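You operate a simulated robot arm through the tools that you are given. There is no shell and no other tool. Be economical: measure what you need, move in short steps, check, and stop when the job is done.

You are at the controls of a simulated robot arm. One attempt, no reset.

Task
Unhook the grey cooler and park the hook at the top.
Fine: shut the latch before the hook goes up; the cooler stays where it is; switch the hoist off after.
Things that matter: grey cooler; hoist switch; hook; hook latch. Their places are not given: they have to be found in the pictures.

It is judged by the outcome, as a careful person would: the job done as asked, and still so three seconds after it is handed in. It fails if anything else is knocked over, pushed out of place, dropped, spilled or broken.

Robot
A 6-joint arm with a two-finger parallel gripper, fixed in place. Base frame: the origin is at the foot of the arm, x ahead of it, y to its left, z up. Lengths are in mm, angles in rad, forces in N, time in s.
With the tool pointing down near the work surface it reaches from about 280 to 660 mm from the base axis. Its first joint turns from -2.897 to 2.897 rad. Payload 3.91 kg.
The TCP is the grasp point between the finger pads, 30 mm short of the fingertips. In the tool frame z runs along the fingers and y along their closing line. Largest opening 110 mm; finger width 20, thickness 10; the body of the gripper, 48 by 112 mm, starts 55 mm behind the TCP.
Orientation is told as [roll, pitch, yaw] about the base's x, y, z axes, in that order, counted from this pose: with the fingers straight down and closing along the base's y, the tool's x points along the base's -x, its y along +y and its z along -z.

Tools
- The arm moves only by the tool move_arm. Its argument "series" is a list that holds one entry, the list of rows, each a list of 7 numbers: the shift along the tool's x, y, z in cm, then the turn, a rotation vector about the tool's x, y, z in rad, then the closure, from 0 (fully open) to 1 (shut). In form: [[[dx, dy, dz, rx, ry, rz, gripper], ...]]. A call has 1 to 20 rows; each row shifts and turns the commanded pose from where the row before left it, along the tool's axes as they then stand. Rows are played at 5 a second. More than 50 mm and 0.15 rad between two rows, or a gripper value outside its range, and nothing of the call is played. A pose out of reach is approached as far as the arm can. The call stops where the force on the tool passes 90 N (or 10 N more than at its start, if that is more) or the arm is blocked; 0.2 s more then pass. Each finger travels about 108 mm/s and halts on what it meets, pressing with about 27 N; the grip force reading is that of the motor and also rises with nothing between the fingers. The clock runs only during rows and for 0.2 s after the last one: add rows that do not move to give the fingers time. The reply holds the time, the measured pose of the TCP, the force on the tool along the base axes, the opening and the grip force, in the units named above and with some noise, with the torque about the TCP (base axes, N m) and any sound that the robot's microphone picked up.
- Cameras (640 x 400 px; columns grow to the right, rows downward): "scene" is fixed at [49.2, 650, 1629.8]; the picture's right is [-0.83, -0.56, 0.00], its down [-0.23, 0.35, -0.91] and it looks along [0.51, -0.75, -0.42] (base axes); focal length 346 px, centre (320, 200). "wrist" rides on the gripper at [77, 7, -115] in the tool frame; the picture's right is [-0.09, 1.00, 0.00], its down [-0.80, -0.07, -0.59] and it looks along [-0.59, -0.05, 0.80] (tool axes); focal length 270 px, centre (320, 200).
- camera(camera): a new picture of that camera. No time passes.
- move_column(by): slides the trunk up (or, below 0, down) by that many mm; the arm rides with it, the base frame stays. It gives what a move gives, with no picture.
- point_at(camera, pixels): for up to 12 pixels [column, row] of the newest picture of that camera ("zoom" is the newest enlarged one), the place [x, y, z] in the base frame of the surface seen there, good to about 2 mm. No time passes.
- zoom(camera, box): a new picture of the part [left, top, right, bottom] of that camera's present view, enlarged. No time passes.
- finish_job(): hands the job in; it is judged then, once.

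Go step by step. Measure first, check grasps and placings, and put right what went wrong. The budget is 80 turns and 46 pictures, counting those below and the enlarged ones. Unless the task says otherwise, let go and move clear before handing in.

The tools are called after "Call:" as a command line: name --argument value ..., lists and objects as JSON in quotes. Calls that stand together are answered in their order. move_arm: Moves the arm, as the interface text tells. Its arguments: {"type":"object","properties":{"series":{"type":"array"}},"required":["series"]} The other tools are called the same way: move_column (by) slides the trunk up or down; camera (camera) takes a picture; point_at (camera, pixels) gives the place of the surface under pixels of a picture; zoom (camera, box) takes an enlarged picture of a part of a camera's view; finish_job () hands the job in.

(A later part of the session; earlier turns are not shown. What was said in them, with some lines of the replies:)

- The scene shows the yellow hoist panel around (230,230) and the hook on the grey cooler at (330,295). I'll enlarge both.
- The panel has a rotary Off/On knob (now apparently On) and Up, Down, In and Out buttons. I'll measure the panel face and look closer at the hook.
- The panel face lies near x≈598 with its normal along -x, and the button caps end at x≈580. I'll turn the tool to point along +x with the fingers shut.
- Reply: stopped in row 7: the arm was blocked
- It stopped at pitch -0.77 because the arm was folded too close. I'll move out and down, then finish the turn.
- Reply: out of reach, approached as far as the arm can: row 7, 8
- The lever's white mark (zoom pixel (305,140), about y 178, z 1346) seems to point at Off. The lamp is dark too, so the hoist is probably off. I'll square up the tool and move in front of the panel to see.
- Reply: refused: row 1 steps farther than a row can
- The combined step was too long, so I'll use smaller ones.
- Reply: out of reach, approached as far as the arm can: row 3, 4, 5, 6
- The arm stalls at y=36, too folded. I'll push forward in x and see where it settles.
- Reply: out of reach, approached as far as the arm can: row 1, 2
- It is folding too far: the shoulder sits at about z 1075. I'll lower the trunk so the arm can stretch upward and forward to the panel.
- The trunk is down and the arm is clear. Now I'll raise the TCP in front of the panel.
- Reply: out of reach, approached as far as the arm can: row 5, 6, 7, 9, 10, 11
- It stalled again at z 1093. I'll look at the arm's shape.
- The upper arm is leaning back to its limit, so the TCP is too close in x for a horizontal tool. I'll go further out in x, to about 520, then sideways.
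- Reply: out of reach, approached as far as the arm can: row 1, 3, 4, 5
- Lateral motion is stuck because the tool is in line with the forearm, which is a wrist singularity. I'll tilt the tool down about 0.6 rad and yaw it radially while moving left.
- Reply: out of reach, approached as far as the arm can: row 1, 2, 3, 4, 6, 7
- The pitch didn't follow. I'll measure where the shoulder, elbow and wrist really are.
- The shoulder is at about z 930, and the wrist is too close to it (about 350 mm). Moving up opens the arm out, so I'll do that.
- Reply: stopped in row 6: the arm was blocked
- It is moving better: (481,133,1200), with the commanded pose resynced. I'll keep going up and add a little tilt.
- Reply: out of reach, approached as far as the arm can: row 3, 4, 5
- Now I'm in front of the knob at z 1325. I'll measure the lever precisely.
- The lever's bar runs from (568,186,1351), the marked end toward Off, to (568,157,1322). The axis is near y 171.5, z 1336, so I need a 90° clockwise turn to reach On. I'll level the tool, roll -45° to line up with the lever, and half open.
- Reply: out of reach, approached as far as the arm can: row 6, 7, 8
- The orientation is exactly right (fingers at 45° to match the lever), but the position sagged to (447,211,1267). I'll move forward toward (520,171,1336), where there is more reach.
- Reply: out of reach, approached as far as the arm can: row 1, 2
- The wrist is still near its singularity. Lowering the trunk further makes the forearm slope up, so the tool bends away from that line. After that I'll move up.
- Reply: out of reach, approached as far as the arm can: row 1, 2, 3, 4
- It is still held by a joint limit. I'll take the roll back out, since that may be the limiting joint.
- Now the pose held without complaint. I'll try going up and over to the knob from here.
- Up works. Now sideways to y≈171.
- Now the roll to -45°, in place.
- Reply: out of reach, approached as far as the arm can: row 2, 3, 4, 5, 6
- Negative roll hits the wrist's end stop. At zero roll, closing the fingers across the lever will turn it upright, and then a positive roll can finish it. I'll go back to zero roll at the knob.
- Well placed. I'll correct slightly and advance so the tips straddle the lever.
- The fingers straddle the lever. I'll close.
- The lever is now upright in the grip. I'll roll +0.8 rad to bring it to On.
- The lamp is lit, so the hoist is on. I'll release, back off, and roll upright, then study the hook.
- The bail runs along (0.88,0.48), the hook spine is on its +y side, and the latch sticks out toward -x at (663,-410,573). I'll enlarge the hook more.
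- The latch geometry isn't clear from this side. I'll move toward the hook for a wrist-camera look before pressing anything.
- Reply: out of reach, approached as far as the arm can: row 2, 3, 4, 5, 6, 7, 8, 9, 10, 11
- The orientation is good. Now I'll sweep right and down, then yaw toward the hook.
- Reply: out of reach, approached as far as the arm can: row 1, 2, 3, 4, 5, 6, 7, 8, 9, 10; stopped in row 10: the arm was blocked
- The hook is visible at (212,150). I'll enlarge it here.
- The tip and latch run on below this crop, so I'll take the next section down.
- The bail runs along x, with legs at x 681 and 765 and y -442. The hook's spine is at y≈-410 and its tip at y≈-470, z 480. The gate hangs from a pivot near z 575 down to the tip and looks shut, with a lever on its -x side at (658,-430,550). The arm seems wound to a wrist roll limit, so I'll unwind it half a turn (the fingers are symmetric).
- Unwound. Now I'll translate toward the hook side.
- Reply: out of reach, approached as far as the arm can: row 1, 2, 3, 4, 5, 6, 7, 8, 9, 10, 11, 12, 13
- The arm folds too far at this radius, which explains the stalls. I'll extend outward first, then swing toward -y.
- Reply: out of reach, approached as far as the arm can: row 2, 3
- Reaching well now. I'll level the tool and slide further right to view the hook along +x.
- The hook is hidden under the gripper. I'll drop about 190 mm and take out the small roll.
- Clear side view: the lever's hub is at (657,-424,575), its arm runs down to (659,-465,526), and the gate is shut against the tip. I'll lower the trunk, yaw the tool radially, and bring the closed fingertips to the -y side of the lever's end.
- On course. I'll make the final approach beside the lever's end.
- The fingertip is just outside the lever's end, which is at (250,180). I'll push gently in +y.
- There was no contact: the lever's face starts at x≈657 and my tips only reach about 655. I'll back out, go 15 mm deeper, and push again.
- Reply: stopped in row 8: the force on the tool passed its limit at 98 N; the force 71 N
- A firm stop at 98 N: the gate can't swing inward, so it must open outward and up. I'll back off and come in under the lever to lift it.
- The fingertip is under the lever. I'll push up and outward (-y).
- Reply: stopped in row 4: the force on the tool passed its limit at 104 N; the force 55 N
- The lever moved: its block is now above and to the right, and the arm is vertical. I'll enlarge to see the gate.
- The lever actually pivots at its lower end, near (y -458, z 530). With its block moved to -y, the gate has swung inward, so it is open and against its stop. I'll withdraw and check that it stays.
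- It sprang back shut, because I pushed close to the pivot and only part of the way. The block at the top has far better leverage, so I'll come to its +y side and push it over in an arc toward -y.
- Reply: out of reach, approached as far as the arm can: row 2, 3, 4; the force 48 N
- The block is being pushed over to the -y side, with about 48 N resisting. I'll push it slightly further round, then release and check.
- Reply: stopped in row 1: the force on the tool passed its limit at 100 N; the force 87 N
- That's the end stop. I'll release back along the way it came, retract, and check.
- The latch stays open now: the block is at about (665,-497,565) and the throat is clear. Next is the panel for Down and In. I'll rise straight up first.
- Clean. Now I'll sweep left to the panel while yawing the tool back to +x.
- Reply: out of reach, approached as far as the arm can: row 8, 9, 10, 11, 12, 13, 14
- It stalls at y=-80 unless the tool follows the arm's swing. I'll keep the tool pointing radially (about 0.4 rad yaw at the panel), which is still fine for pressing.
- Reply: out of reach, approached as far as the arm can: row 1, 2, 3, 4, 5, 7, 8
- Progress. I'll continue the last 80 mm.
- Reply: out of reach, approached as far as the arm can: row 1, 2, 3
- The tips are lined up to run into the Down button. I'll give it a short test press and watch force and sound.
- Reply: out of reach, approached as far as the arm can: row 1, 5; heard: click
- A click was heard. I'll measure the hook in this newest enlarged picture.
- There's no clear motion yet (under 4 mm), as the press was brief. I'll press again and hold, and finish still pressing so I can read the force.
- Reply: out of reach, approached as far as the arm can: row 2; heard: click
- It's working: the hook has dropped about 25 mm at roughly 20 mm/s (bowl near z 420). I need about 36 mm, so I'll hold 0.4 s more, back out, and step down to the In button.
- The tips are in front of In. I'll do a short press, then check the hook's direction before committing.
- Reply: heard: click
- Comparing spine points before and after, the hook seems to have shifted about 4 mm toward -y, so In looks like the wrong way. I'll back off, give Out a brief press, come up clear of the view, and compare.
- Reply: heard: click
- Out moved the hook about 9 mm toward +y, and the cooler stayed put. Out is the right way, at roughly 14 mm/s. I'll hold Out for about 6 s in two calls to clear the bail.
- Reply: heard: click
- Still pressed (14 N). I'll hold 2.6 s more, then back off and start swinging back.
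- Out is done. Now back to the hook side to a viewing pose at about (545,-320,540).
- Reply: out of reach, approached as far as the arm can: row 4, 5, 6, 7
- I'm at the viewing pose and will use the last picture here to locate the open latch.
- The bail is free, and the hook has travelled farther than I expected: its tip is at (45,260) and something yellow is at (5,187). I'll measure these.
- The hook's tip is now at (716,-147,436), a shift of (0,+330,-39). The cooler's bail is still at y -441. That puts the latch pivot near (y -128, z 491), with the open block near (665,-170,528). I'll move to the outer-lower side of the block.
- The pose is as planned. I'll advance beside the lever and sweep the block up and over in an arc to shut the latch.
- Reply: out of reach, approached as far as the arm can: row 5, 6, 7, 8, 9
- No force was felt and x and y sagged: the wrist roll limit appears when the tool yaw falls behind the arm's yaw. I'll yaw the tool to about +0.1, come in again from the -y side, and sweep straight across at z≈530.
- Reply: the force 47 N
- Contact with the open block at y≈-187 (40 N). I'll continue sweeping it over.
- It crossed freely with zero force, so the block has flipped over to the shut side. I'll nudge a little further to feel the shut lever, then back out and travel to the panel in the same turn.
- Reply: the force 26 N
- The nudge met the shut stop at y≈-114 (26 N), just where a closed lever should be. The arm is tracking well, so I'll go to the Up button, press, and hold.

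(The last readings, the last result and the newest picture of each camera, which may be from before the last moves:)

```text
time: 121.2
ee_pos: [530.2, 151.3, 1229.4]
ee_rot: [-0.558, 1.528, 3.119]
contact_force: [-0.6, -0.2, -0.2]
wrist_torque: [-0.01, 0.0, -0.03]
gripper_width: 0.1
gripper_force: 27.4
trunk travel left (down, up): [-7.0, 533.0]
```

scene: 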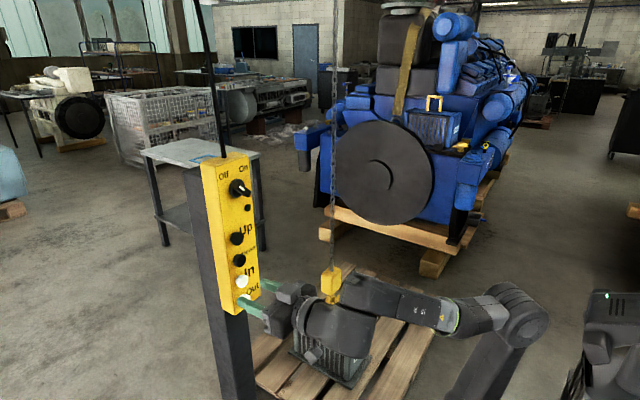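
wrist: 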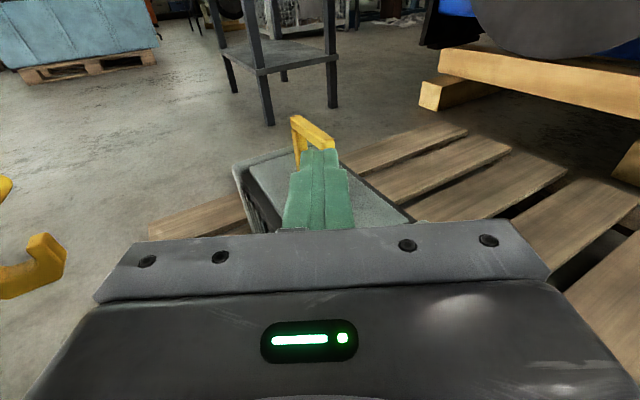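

The pose is good. I'll correct y by 11 mm, press Up, and hold through several calls.

Call:
move_arm --series '[[[-0.3, -0.95, 0.5, 0, 0, 0, 1], [0, 0, 2, 0, 0, 0, 1], [0, 0, 1.35, 0, 0, 0, 1], [0, 0, 0, 0, 0, 0, 1], [0, 0, 0, 0, 0, 0, 1], [0, 0, 0, 0, 0, 0, 1], [0, 0, 0, 0, 0, 0, 1], [0, 0, 0, 0, 0, 0, 1], [0, 0, 0, 0, 0, 0, 1], [0, 0, 0, 0, 0, 0, 1], [0, 0, 0, 0, 0, 0, 1], [0, 0, 0, 0, 0, 0, 1], [0, 0, 0, 0, 0, 0, 1], [0, 0, 0, 0, 0, 0, 1], [0, 0, 0, 0, 0, 0, 1], [0, 0, 0, 0, 0, 0, 1], [0, 0, 0, 0, 0, 0, 1], [0, 0, 0, 0, 0, 0, 1], [0, 0, 0, 0, 0, 0, 1], [0, 0, 0, 0, 0, 0, 1]]]'

Call:
move_arm --series '[[[0, 0, 0, 0, 0, 0, 1], [0, 0, 0, 0, 0, 0, 1], [0, 0, 0, 0, 0, 0, 1], [0, 0, 0, 0, 0, 0, 1], [0, 0, 0, 0, 0, 0, 1], [0, 0, 0, 0, 0, 0, 1], [0, 0, 0, 0, 0, 0, 1], [0, 0, 0, 0, 0, 0, 1], [0, 0, 0, 0, 0, 0, 1], [0, 0, 0, 0, 0, 0, 1], [0, 0, 0, 0, 0, 0, 1], [0, 0, 0, 0, 0, 0, 1], [0, 0, 0, 0, 0, 0, 1], [0, 0, 0, 0, 0, 0, 1], [0, 0, 0, 0, 0, 0, 1], [0, 0, 0, 0, 0, 0, 1], [0, 0, 0, 0, 0, 0, 1], [0, 0, 0, 0, 0, 0, 1], [0, 0, 0, 0, 0, 0, 1], [0, 0, 0, 0, 0, 0, 1]]]'

Call:
move_arm --series '[[[0, 0, 0, 0, 0, 0, 1], [0, 0, 0, 0, 0, 0, 1], [0, 0, 0, 0, 0, 0, 1], [0, 0, 0, 0, 0, 0, 1], [0, 0, 0, 0, 0, 0, 1], [0, 0, 0, 0, 0, 0, 1], [0, 0, 0, 0, 0, 0, 1], [0, 0, 0, 0, 0, 0, 1], [0, 0, 0, 0, 0, 0, 1], [0, 0, 0, 0, 0, 0, 1], [0, 0, 0, 0, 0, 0, 1], [0, 0, 0, 0, 0, 0, 1], [0, 0, 0, 0, 0, 0, 1], [0, 0, 0, 0, 0, 0, 1], [0, 0, 0, 0, 0, 0, 1], [0, 0, 0, 0, 0, 0, 1], [0, 0, 0, 0, 0, 0, 1], [0, 0, 0, 0, 0, 0, 1], [0, 0, 0, 0, 0, 0, 1], [0, 0, 0, 0, 0, 0, 1]]]'

Call:
move_arm --series '[[[0, 0, 0, 0, 0, 0, 1], [0, 0, 0, 0, 0, 0, 1], [0, 0, 0, 0, 0, 0, 1], [0, 0, 0, 0, 0, 0, 1], [0, 0, 0, 0, 0, 0, 1], [0, 0, 0, 0, 0, 0, 1], [0, 0, 0, 0, 0, 0, 1], [0, 0, 0, 0, 0, 0, 1], [0, 0, 0, 0, 0, 0, 1], [0, 0, 0, 0, 0, 0, 1], [0, 0, 0, 0, 0, 0, 1], [0, 0, 0, 0, 0, 0, 1], [0, 0, 0, 0, 0, 0, 1], [0, 0, 0, 0, 0, 0, 1], [0, 0, 0, 0, 0, 0, 1], [0, 0, 0, 0, 0, 0, 1], [0, 0, 0, 0, 0, 0, 1], [0, 0, 0, 0, 0, 0, 1], [0, 0, 0, 0, 0, 0, 1], [0, 0, 0, 0, 0, 0, 1]]]'

Call:
move_arm --series '[[[0, 0, 0, 0, 0, 0, 1], [0, 0, 0, 0, 0, 0, 1], [0, 0, 0, 0, 0, 0, 1], [0, 0, 0, 0, 0, 0, 1], [0, 0, 0, 0, 0, 0, 1], [0, 0, 0, 0, 0, 0, 1], [0, 0, 0, 0, 0, 0, 1], [0, 0, 0, 0, 0, 0, 1], [0, 0, 0, 0, 0, 0, 1], [0, 0, 0, 0, 0, 0, 1], [0, 0, 0, 0, 0, 0, 1], [0, 0, 0, 0, 0, 0, 1], [0, 0, 0, 0, 0, 0, 1], [0, 0, 0, 0, 0, 0, 1], [0, 0, 0, 0, 0, 0, 1], [0, 0, 0, 0, 0, 0, 1], [0, 0, 0, 0, 0, 0, 1], [0, 0, 0, 0, 0, 0, 1], [0, 0, 0, 0, 0, 0, 1], [0, 0, 0, 0, 0, 0, 1]]]'

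Call:
move_arm --series '[[[0, 0, 0, 0, 0, 0, 1], [0, 0, 0, 0, 0, 0, 1], [0, 0, 0, 0, 0, 0, 1], [0, 0, 0, 0, 0, 0, 1], [0, 0, 0, 0, 0, 0, 1], [0, 0, 0, 0, 0, 0, 1], [0, 0, 0, 0, 0, 0, 1], [0, 0, 0, 0, 0, 0, 1], [0, 0, 0, 0, 0, 0, 1], [0, 0, 0, 0, 0, 0, 1], [0, 0, 0, 0, 0, 0, 1], [0, 0, 0, 0, 0, 0, 1], [0, 0, 0, 0, 0, 0, 1], [0, 0, 0, 0, 0, 0, 1], [0, 0, 0, 0, 0, 0, 1], [0, 0, 0, 0, 0, 0, 1], [0, 0, 0, 0, 0, 0, 1], [0, 0, 0, 0, 0, 0, 1], [0, 0, 0, 0, 0, 0, 1], [0, 0, 0, 0, 0, 0, 1]]]'

Call:
move_arm --series '[[[0, 0, 0, 0, 0, 0, 1], [0, 0, 0, 0, 0, 0, 1], [0, 0, 0, 0, 0, 0, 1], [0, 0, 0, 0, 0, 0, 1], [0, 0, 0, 0, 0, 0, 1], [0, 0, 0, 0, 0, 0, 1], [0, 0, 0, 0, 0, 0, 1], [0, 0, 0, 0, 0, 0, 1], [0, 0, 0, 0, 0, 0, 1], [0, 0, 0, 0, 0, 0, 1], [0, 0, 0, 0, 0, 0, 1], [0, 0, 0, 0, 0, 0, 1], [0, 0, 0, 0, 0, 0, 1], [0, 0, 0, 0, 0, 0, 1], [0, 0, 0, 0, 0, 0, 1], [0, 0, 0, 0, 0, 0, 1], [0, 0, 0, 0, 0, 0, 1], [0, 0, 0, 0, 0, 0, 1], [0, 0, 0, 0, 0, 0, 1], [0, 0, 0, 0, 0, 0, 1]]]'

Call:
move_arm --series '[[[0, 0, 0, 0, 0, 0, 1], [0, 0, 0, 0, 0, 0, 1], [0, 0, 0, 0, 0, 0, 1], [0, 0, 0, 0, 0, 0, 1], [0, 0, 0, 0, 0, 0, 1], [0, 0, 0, 0, 0, 0, 1], [0, 0, 0, 0, 0, 0, 1], [0, 0, 0, 0, 0, 0, 1], [0, 0, 0, 0, 0, 0, 1], [0, 0, 0, 0, 0, 0, 1], [0, 0, 0, 0, 0, 0, 1], [0, 0, 0, 0, 0, 0, 1], [0, 0, 0, 0, 0, 0, 1], [0, 0, 0, 0, 0, 0, 1], [0, 0, 0, 0, 0, 0, 1], [0, 0, 0, 0, 0, 0, 1], [0, 0, 0, 0, 0, 0, 1], [0, 0, 0, 0, 0, 0, 1], [0, 0, 0, 0, 0, 0, 1], [0, 0, 0, 0, 0, 0, 1]]]'

```text
time: 125.4
ee_pos: [563.5, 166.3, 1222.3]
ee_rot: [-0.589, 1.528, 3.091]
contact_force: [-17.0, -11.0, 2.3]
wrist_torque: [0.04, -0.07, -0.1]
gripper_width: 0.1
gripper_force: 27.0
out of reach, approached as far as the arm can: row 1, 3
trunk travel left (down, up): [-7.0, 533.0]
heard: click
```

```text
time: 129.6
ee_pos: [561.5, 165.9, 1222.5]
ee_rot: [-0.592, 1.529, 3.085]
contact_force: [-17.3, -10.0, 0.3]
wrist_torque: [0.01, -0.02, -0.09]
gripper_width: 0.0
gripper_force: 27.2
trunk travel left (down, up): [-7.0, 533.0]
```

```text
time: 133.8
ee_pos: [561.9, 166.9, 1222.2]
ee_rot: [-0.593, 1.527, 3.087]
contact_force: [-18.2, -11.2, 0.9]
wrist_torque: [0.0, -0.01, -0.09]
gripper_width: 0.0
gripper_force: 26.5
trunk travel left (down, up): [-7.0, 533.0]
```

```text
time: 138.0
ee_pos: [561.6, 167.1, 1222.5]
ee_rot: [-0.593, 1.528, 3.088]
contact_force: [-17.8, -10.9, 0.8]
wrist_torque: [-0.04, -0.04, -0.09]
gripper_width: 0.0
gripper_force: 26.9
trunk travel left (down, up): [-7.0, 533.0]
```

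```text
time: 142.2
ee_pos: [562.3, 165.5, 1221.9]
ee_rot: [-0.591, 1.528, 3.087]
contact_force: [-18.9, -10.2, 0.4]
wrist_torque: [0.03, -0.01, -0.09]
gripper_width: 0.2
gripper_force: 27.1
trunk travel left (down, up): [-7.0, 533.0]
```

```text
time: 146.4
ee_pos: [562.2, 166.7, 1223.0]
ee_rot: [-0.591, 1.528, 3.089]
contact_force: [-16.6, -10.3, 0.8]
wrist_torque: [-0.01, 0.02, -0.09]
gripper_width: 0.1
gripper_force: 26.4
trunk travel left (down, up): [-7.0, 533.0]
```

```text
time: 150.6
ee_pos: [562.2, 167.2, 1222.1]
ee_rot: [-0.591, 1.531, 3.087]
contact_force: [-17.7, -9.7, 0.5]
wrist_torque: [-0.02, -0.02, -0.1]
gripper_width: 0.0
gripper_force: 27.0
trunk travel left (down, up): [-7.0, 533.0]
```

```text
time: 154.8
ee_pos: [562.9, 167.0, 1222.7]
ee_rot: [-0.592, 1.527, 3.088]
contact_force: [-17.6, -10.9, 1.4]
wrist_torque: [0.01, 0.01, -0.11]
gripper_width: 0.1
gripper_force: 27.1
trunk travel left (down, up): [-7.0, 533.0]
```

Up has been held for about 33 s, with no end signal. I'll hold about 25 s more, then back off, raise the trunk 117 mm so the knob is within reach, and shift to its -y side.

Call:
move_arm --series '[[[0, 0, 0, 0, 0, 0, 1], [0, 0, 0, 0, 0, 0, 1], [0, 0, 0, 0, 0, 0, 1], [0, 0, 0, 0, 0, 0, 1], [0, 0, 0, 0, 0, 0, 1], [0, 0, 0, 0, 0, 0, 1], [0, 0, 0, 0, 0, 0, 1], [0, 0, 0, 0, 0, 0, 1], [0, 0, 0, 0, 0, 0, 1], [0, 0, 0, 0, 0, 0, 1], [0, 0, 0, 0, 0, 0, 1], [0, 0, 0, 0, 0, 0, 1], [0, 0, 0, 0, 0, 0, 1], [0, 0, 0, 0, 0, 0, 1], [0, 0, 0, 0, 0, 0, 1], [0, 0, 0, 0, 0, 0, 1], [0, 0, 0, 0, 0, 0, 1], [0, 0, 0, 0, 0, 0, 1], [0, 0, 0, 0, 0, 0, 1], [0, 0, 0, 0, 0, 0, 1]]]'

Call:
move_arm --series '[[[0, 0, 0, 0, 0, 0, 1], [0, 0, 0, 0, 0, 0, 1], [0, 0, 0, 0, 0, 0, 1], [0, 0, 0, 0, 0, 0, 1], [0, 0, 0, 0, 0, 0, 1], [0, 0, 0, 0, 0, 0, 1], [0, 0, 0, 0, 0, 0, 1], [0, 0, 0, 0, 0, 0, 1], [0, 0, 0, 0, 0, 0, 1], [0, 0, 0, 0, 0, 0, 1], [0, 0, 0, 0, 0, 0, 1], [0, 0, 0, 0, 0, 0, 1], [0, 0, 0, 0, 0, 0, 1], [0, 0, 0, 0, 0, 0, 1], [0, 0, 0, 0, 0, 0, 1], [0, 0, 0, 0, 0, 0, 1], [0, 0, 0, 0, 0, 0, 1], [0, 0, 0, 0, 0, 0, 1], [0, 0, 0, 0, 0, 0, 1], [0, 0, 0, 0, 0, 0, 1]]]'

Call:
move_arm --series '[[[0, 0, 0, 0, 0, 0, 1], [0, 0, 0, 0, 0, 0, 1], [0, 0, 0, 0, 0, 0, 1], [0, 0, 0, 0, 0, 0, 1], [0, 0, 0, 0, 0, 0, 1], [0, 0, 0, 0, 0, 0, 1], [0, 0, 0, 0, 0, 0, 1], [0, 0, 0, 0, 0, 0, 1], [0, 0, 0, 0, 0, 0, 1], [0, 0, 0, 0, 0, 0, 1], [0, 0, 0, 0, 0, 0, 1], [0, 0, 0, 0, 0, 0, 1], [0, 0, 0, 0, 0, 0, 1], [0, 0, 0, 0, 0, 0, 1], [0, 0, 0, 0, 0, 0, 1], [0, 0, 0, 0, 0, 0, 1], [0, 0, 0, 0, 0, 0, 1], [0, 0, 0, 0, 0, 0, 1], [0, 0, 0, 0, 0, 0, 1], [0, 0, 0, 0, 0, 0, 1]]]'

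Call:
move_arm --series '[[[0, 0, 0, 0, 0, 0, 1], [0, 0, 0, 0, 0, 0, 1], [0, 0, 0, 0, 0, 0, 1], [0, 0, 0, 0, 0, 0, 1], [0, 0, 0, 0, 0, 0, 1], [0, 0, 0, 0, 0, 0, 1], [0, 0, 0, 0, 0, 0, 1], [0, 0, 0, 0, 0, 0, 1], [0, 0, 0, 0, 0, 0, 1], [0, 0, 0, 0, 0, 0, 1], [0, 0, 0, 0, 0, 0, 1], [0, 0, 0, 0, 0, 0, 1], [0, 0, 0, 0, 0, 0, 1], [0, 0, 0, 0, 0, 0, 1], [0, 0, 0, 0, 0, 0, 1], [0, 0, 0, 0, 0, 0, 1], [0, 0, 0, 0, 0, 0, 1], [0, 0, 0, 0, 0, 0, 1], [0, 0, 0, 0, 0, 0, 1], [0, 0, 0, 0, 0, 0, 1]]]'

Call:
move_arm --series '[[[0, 0, 0, 0, 0, 0, 1], [0, 0, 0, 0, 0, 0, 1], [0, 0, 0, 0, 0, 0, 1], [0, 0, 0, 0, 0, 0, 1], [0, 0, 0, 0, 0, 0, 1], [0, 0, 0, 0, 0, 0, 1], [0, 0, 0, 0, 0, 0, 1], [0, 0, 0, 0, 0, 0, 1], [0, 0, 0, 0, 0, 0, 1], [0, 0, 0, 0, 0, 0, 1], [0, 0, 0, 0, 0, 0, 1], [0, 0, 0, 0, 0, 0, 1], [0, 0, 0, 0, 0, 0, 1], [0, 0, 0, 0, 0, 0, 1], [0, 0, 0, 0, 0, 0, 1], [0, 0, 0, 0, 0, 0, 1], [0, 0, 0, 0, 0, 0, 1], [0, 0, 0, 0, 0, 0, 1], [0, 0, 0, 0, 0, 0, 1], [0, 0, 0, 0, 0, 0, 1]]]'

Call:
move_arm --series '[[[0, 0, 0, 0, 0, 0, 1], [0, 0, 0, 0, 0, 0, 1], [0, 0, 0, 0, 0, 0, 1], [0, 0, 0, 0, 0, 0, 1], [0, 0, 0, 0, 0, 0, 1], [0, 0, 0, 0, 0, 0, 1], [0, 0, 0, 0, 0, 0, 1], [0, 0, 0, 0, 0, 0, 1], [0, 0, 0, 0, 0, 0, 1], [0, 0, 0, 0, 0, 0, 1], [0, 0, 0, 0, 0, 0, 1], [0, 0, 0, 0, 0, 0, 1], [0, 0, 0, 0, 0, 0, 1], [0, 0, 0, 0, 0, 0, 1], [0, 0, 0, 0, 0, 0, 1], [0, 0, -4.5, 0, 0, 0, 1], [0, 0, 0, 0, 0, 0, 1]]]'

Call:
move_column --by 117

Call:
move_arm --series '[[[0, 2.6, -1.5, 0, 0, 0, 1], [0, 1.0, 0, 0, 0, 0, 1], [0, 0, 0, 0, 0, 0, 1]]]'

```text
time: 159.0
ee_pos: [562.6, 167.0, 1221.4]
ee_rot: [-0.591, 1.53, 3.089]
contact_force: [-17.7, -10.3, 1.2]
wrist_torque: [0.02, -0.01, -0.07]
gripper_width: 0.0
gripper_force: 26.8
trunk travel left (down, up): [-7.0, 533.0]
```

```text
time: 163.2
ee_pos: [563.4, 166.1, 1222.2]
ee_rot: [-0.591, 1.528, 3.087]
contact_force: [-17.1, -10.9, 1.3]
wrist_torque: [-0.01, -0.02, -0.07]
gripper_width: 0.1
gripper_force: 27.0
trunk travel left (down, up): [-7.0, 533.0]
```

```text
time: 167.4
ee_pos: [561.8, 167.4, 1221.8]
ee_rot: [-0.593, 1.53, 3.087]
contact_force: [-18.0, -10.4, 1.1]
wrist_torque: [0.01, -0.02, -0.09]
gripper_width: 0.0
gripper_force: 27.2
trunk travel left (down, up): [-7.0, 533.0]
```

```text
time: 171.6
ee_pos: [562.2, 166.6, 1222.7]
ee_rot: [-0.591, 1.53, 3.087]
contact_force: [-18.0, -10.5, 0.8]
wrist_torque: [0.01, -0.04, -0.09]
gripper_width: 0.1
gripper_force: 27.2
trunk travel left (down, up): [-7.0, 533.0]
```

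```text
time: 175.8
ee_pos: [562.8, 166.0, 1221.7]
ee_rot: [-0.593, 1.529, 3.088]
contact_force: [-17.9, -9.7, 0.9]
wrist_torque: [0.04, -0.03, -0.12]
gripper_width: 0.1
gripper_force: 27.0
trunk travel left (down, up): [-7.0, 533.0]
```

```text
time: 179.4
ee_pos: [526.1, 146.7, 1223.4]
ee_rot: [-0.607, 1.521, 3.065]
contact_force: [-0.8, 0.1, 0.1]
wrist_torque: [-0.04, 0.01, 0.0]
gripper_width: 0.0
gripper_force: 27.0
trunk travel left (down, up): [-7.0, 533.0]
```

```text
time: 180.8
ee_pos: [525.0, 145.0, 1341.7]
ee_rot: [-0.61, 1.524, 3.06]
contact_force: [0.4, 0.4, 0.7]
wrist_torque: [0.02, 0.01, -0.01]
gripper_width: 0.0
gripper_force: 26.4
trunk travel left (down, up): [-124.0, 416.0]
```

```text
time: 181.6
ee_pos: [530.6, 107.6, 1339.8]
ee_rot: [-0.608, 1.526, 3.064]
contact_force: [0.5, -0.4, -0.3]
wrist_torque: [0.0, 0.01, 0.01]
gripper_width: 0.0
gripper_force: 27.1
trunk travel left (down, up): [-124.0, 416.0]
```

All positions are good. I'll advance beside the lever's On end and sweep it over toward Off (+y, rising).

Call:
move_arm --series '[[[0, 0.5, 2.5, 0, 0, 0, 1], [0, 0, 0, 0, 0, 0, 1], [0.1, -0.6, 0.35, 0, 0, 0, 1], [0.1, -0.6, 0.35, 0, 0, 0, 1], [0.4, -0.47, 0.28, 0, 0, 0, 1], [0.4, -0.47, 0.28, 0, 0, 0, 1], [0.4, -0.35, 0.2, 0, 0, 0, 1], [0.3, -0.35, 0.2, 0, 0, 0, 1], [0.25, -0.39, 0.23, 0, 0, 0, 1], [0.25, -0.39, 0.23, 0, 0, 0, 1], [0, 0, 0, 0, 0, 0, 1]]]'

```text
time: 184.0
ee_pos: [555.8, 155.8, 1361.8]
ee_rot: [-0.548, 1.528, 3.13]
contact_force: [-1.7, -4.6, 1.4]
wrist_torque: [-0.02, -0.01, -0.03]
gripper_width: 0.0
gripper_force: 26.5
trunk travel left (down, up): [-124.0, 416.0]
```

The finger finished the sweep past the axis with light contact. I'll press a few mm further to feel the Off stop, then back away.

Call:
move_arm --series '[[[-0.2, -0.4, 0.23, 0, 0, 0, 1], [0, -0.2, 0.1, 0, 0, 0, 1], [0, 0, 0, 0, 0, 0, 1]]]'

Call:
move_arm --series '[[[0, 0.4, -0.3, 0, 0, 0, 1], [0, 0, -4, 0, 0, 0, 1], [0, 0, -4, 0, 0, 0, 1], [0, 0, 0, 0, 0, 0, 1]]]'

```text
time: 184.8
ee_pos: [556.4, 156.4, 1360.9]
ee_rot: [-0.664, 1.536, 3.012]
contact_force: [11.0, -6.0, 33.8]
wrist_torque: [0.7, -0.82, -0.4]
gripper_width: 0.0
gripper_force: 26.8
out of reach, approached as far as the arm can: row 1
trunk travel left (down, up): [-124.0, 416.0]
```

```text
time: 185.8
ee_pos: [487.8, 115.1, 1362.7]
ee_rot: [-0.604, 1.52, 3.069]
contact_force: [-0.1, -0.1, 0.2]
wrist_torque: [-0.03, 0.01, 0.01]
gripper_width: 0.3
gripper_force: 27.0
trunk travel left (down, up): [-124.0, 416.0]
5 turns are left
```

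Pressing down on the lever met 34 N with no movement, so it appears to be at its Off stop. The arm is clear of the panel, so I'm handing in.

Call:
finish_job

```text
The job is handed in.
```

I handed the job in with the cooler unhooked, the latch shut, the hook sent up and the hoist switched off, but I had no pictures left to check the last three.

- **Cooler:** the last picture showed it free of the hook, with its bail still where it started.
- **Latch:** I pushed it shut before raising the hook. A nudge then met resistance where a shut lever should be.
- **Hook:** I held Up for about 56 s. Nothing signalled that it had reached the top.
- **Hoist switch:** I pushed the lever across to Off and it met a firm stop. I could not check that the lamp went out.
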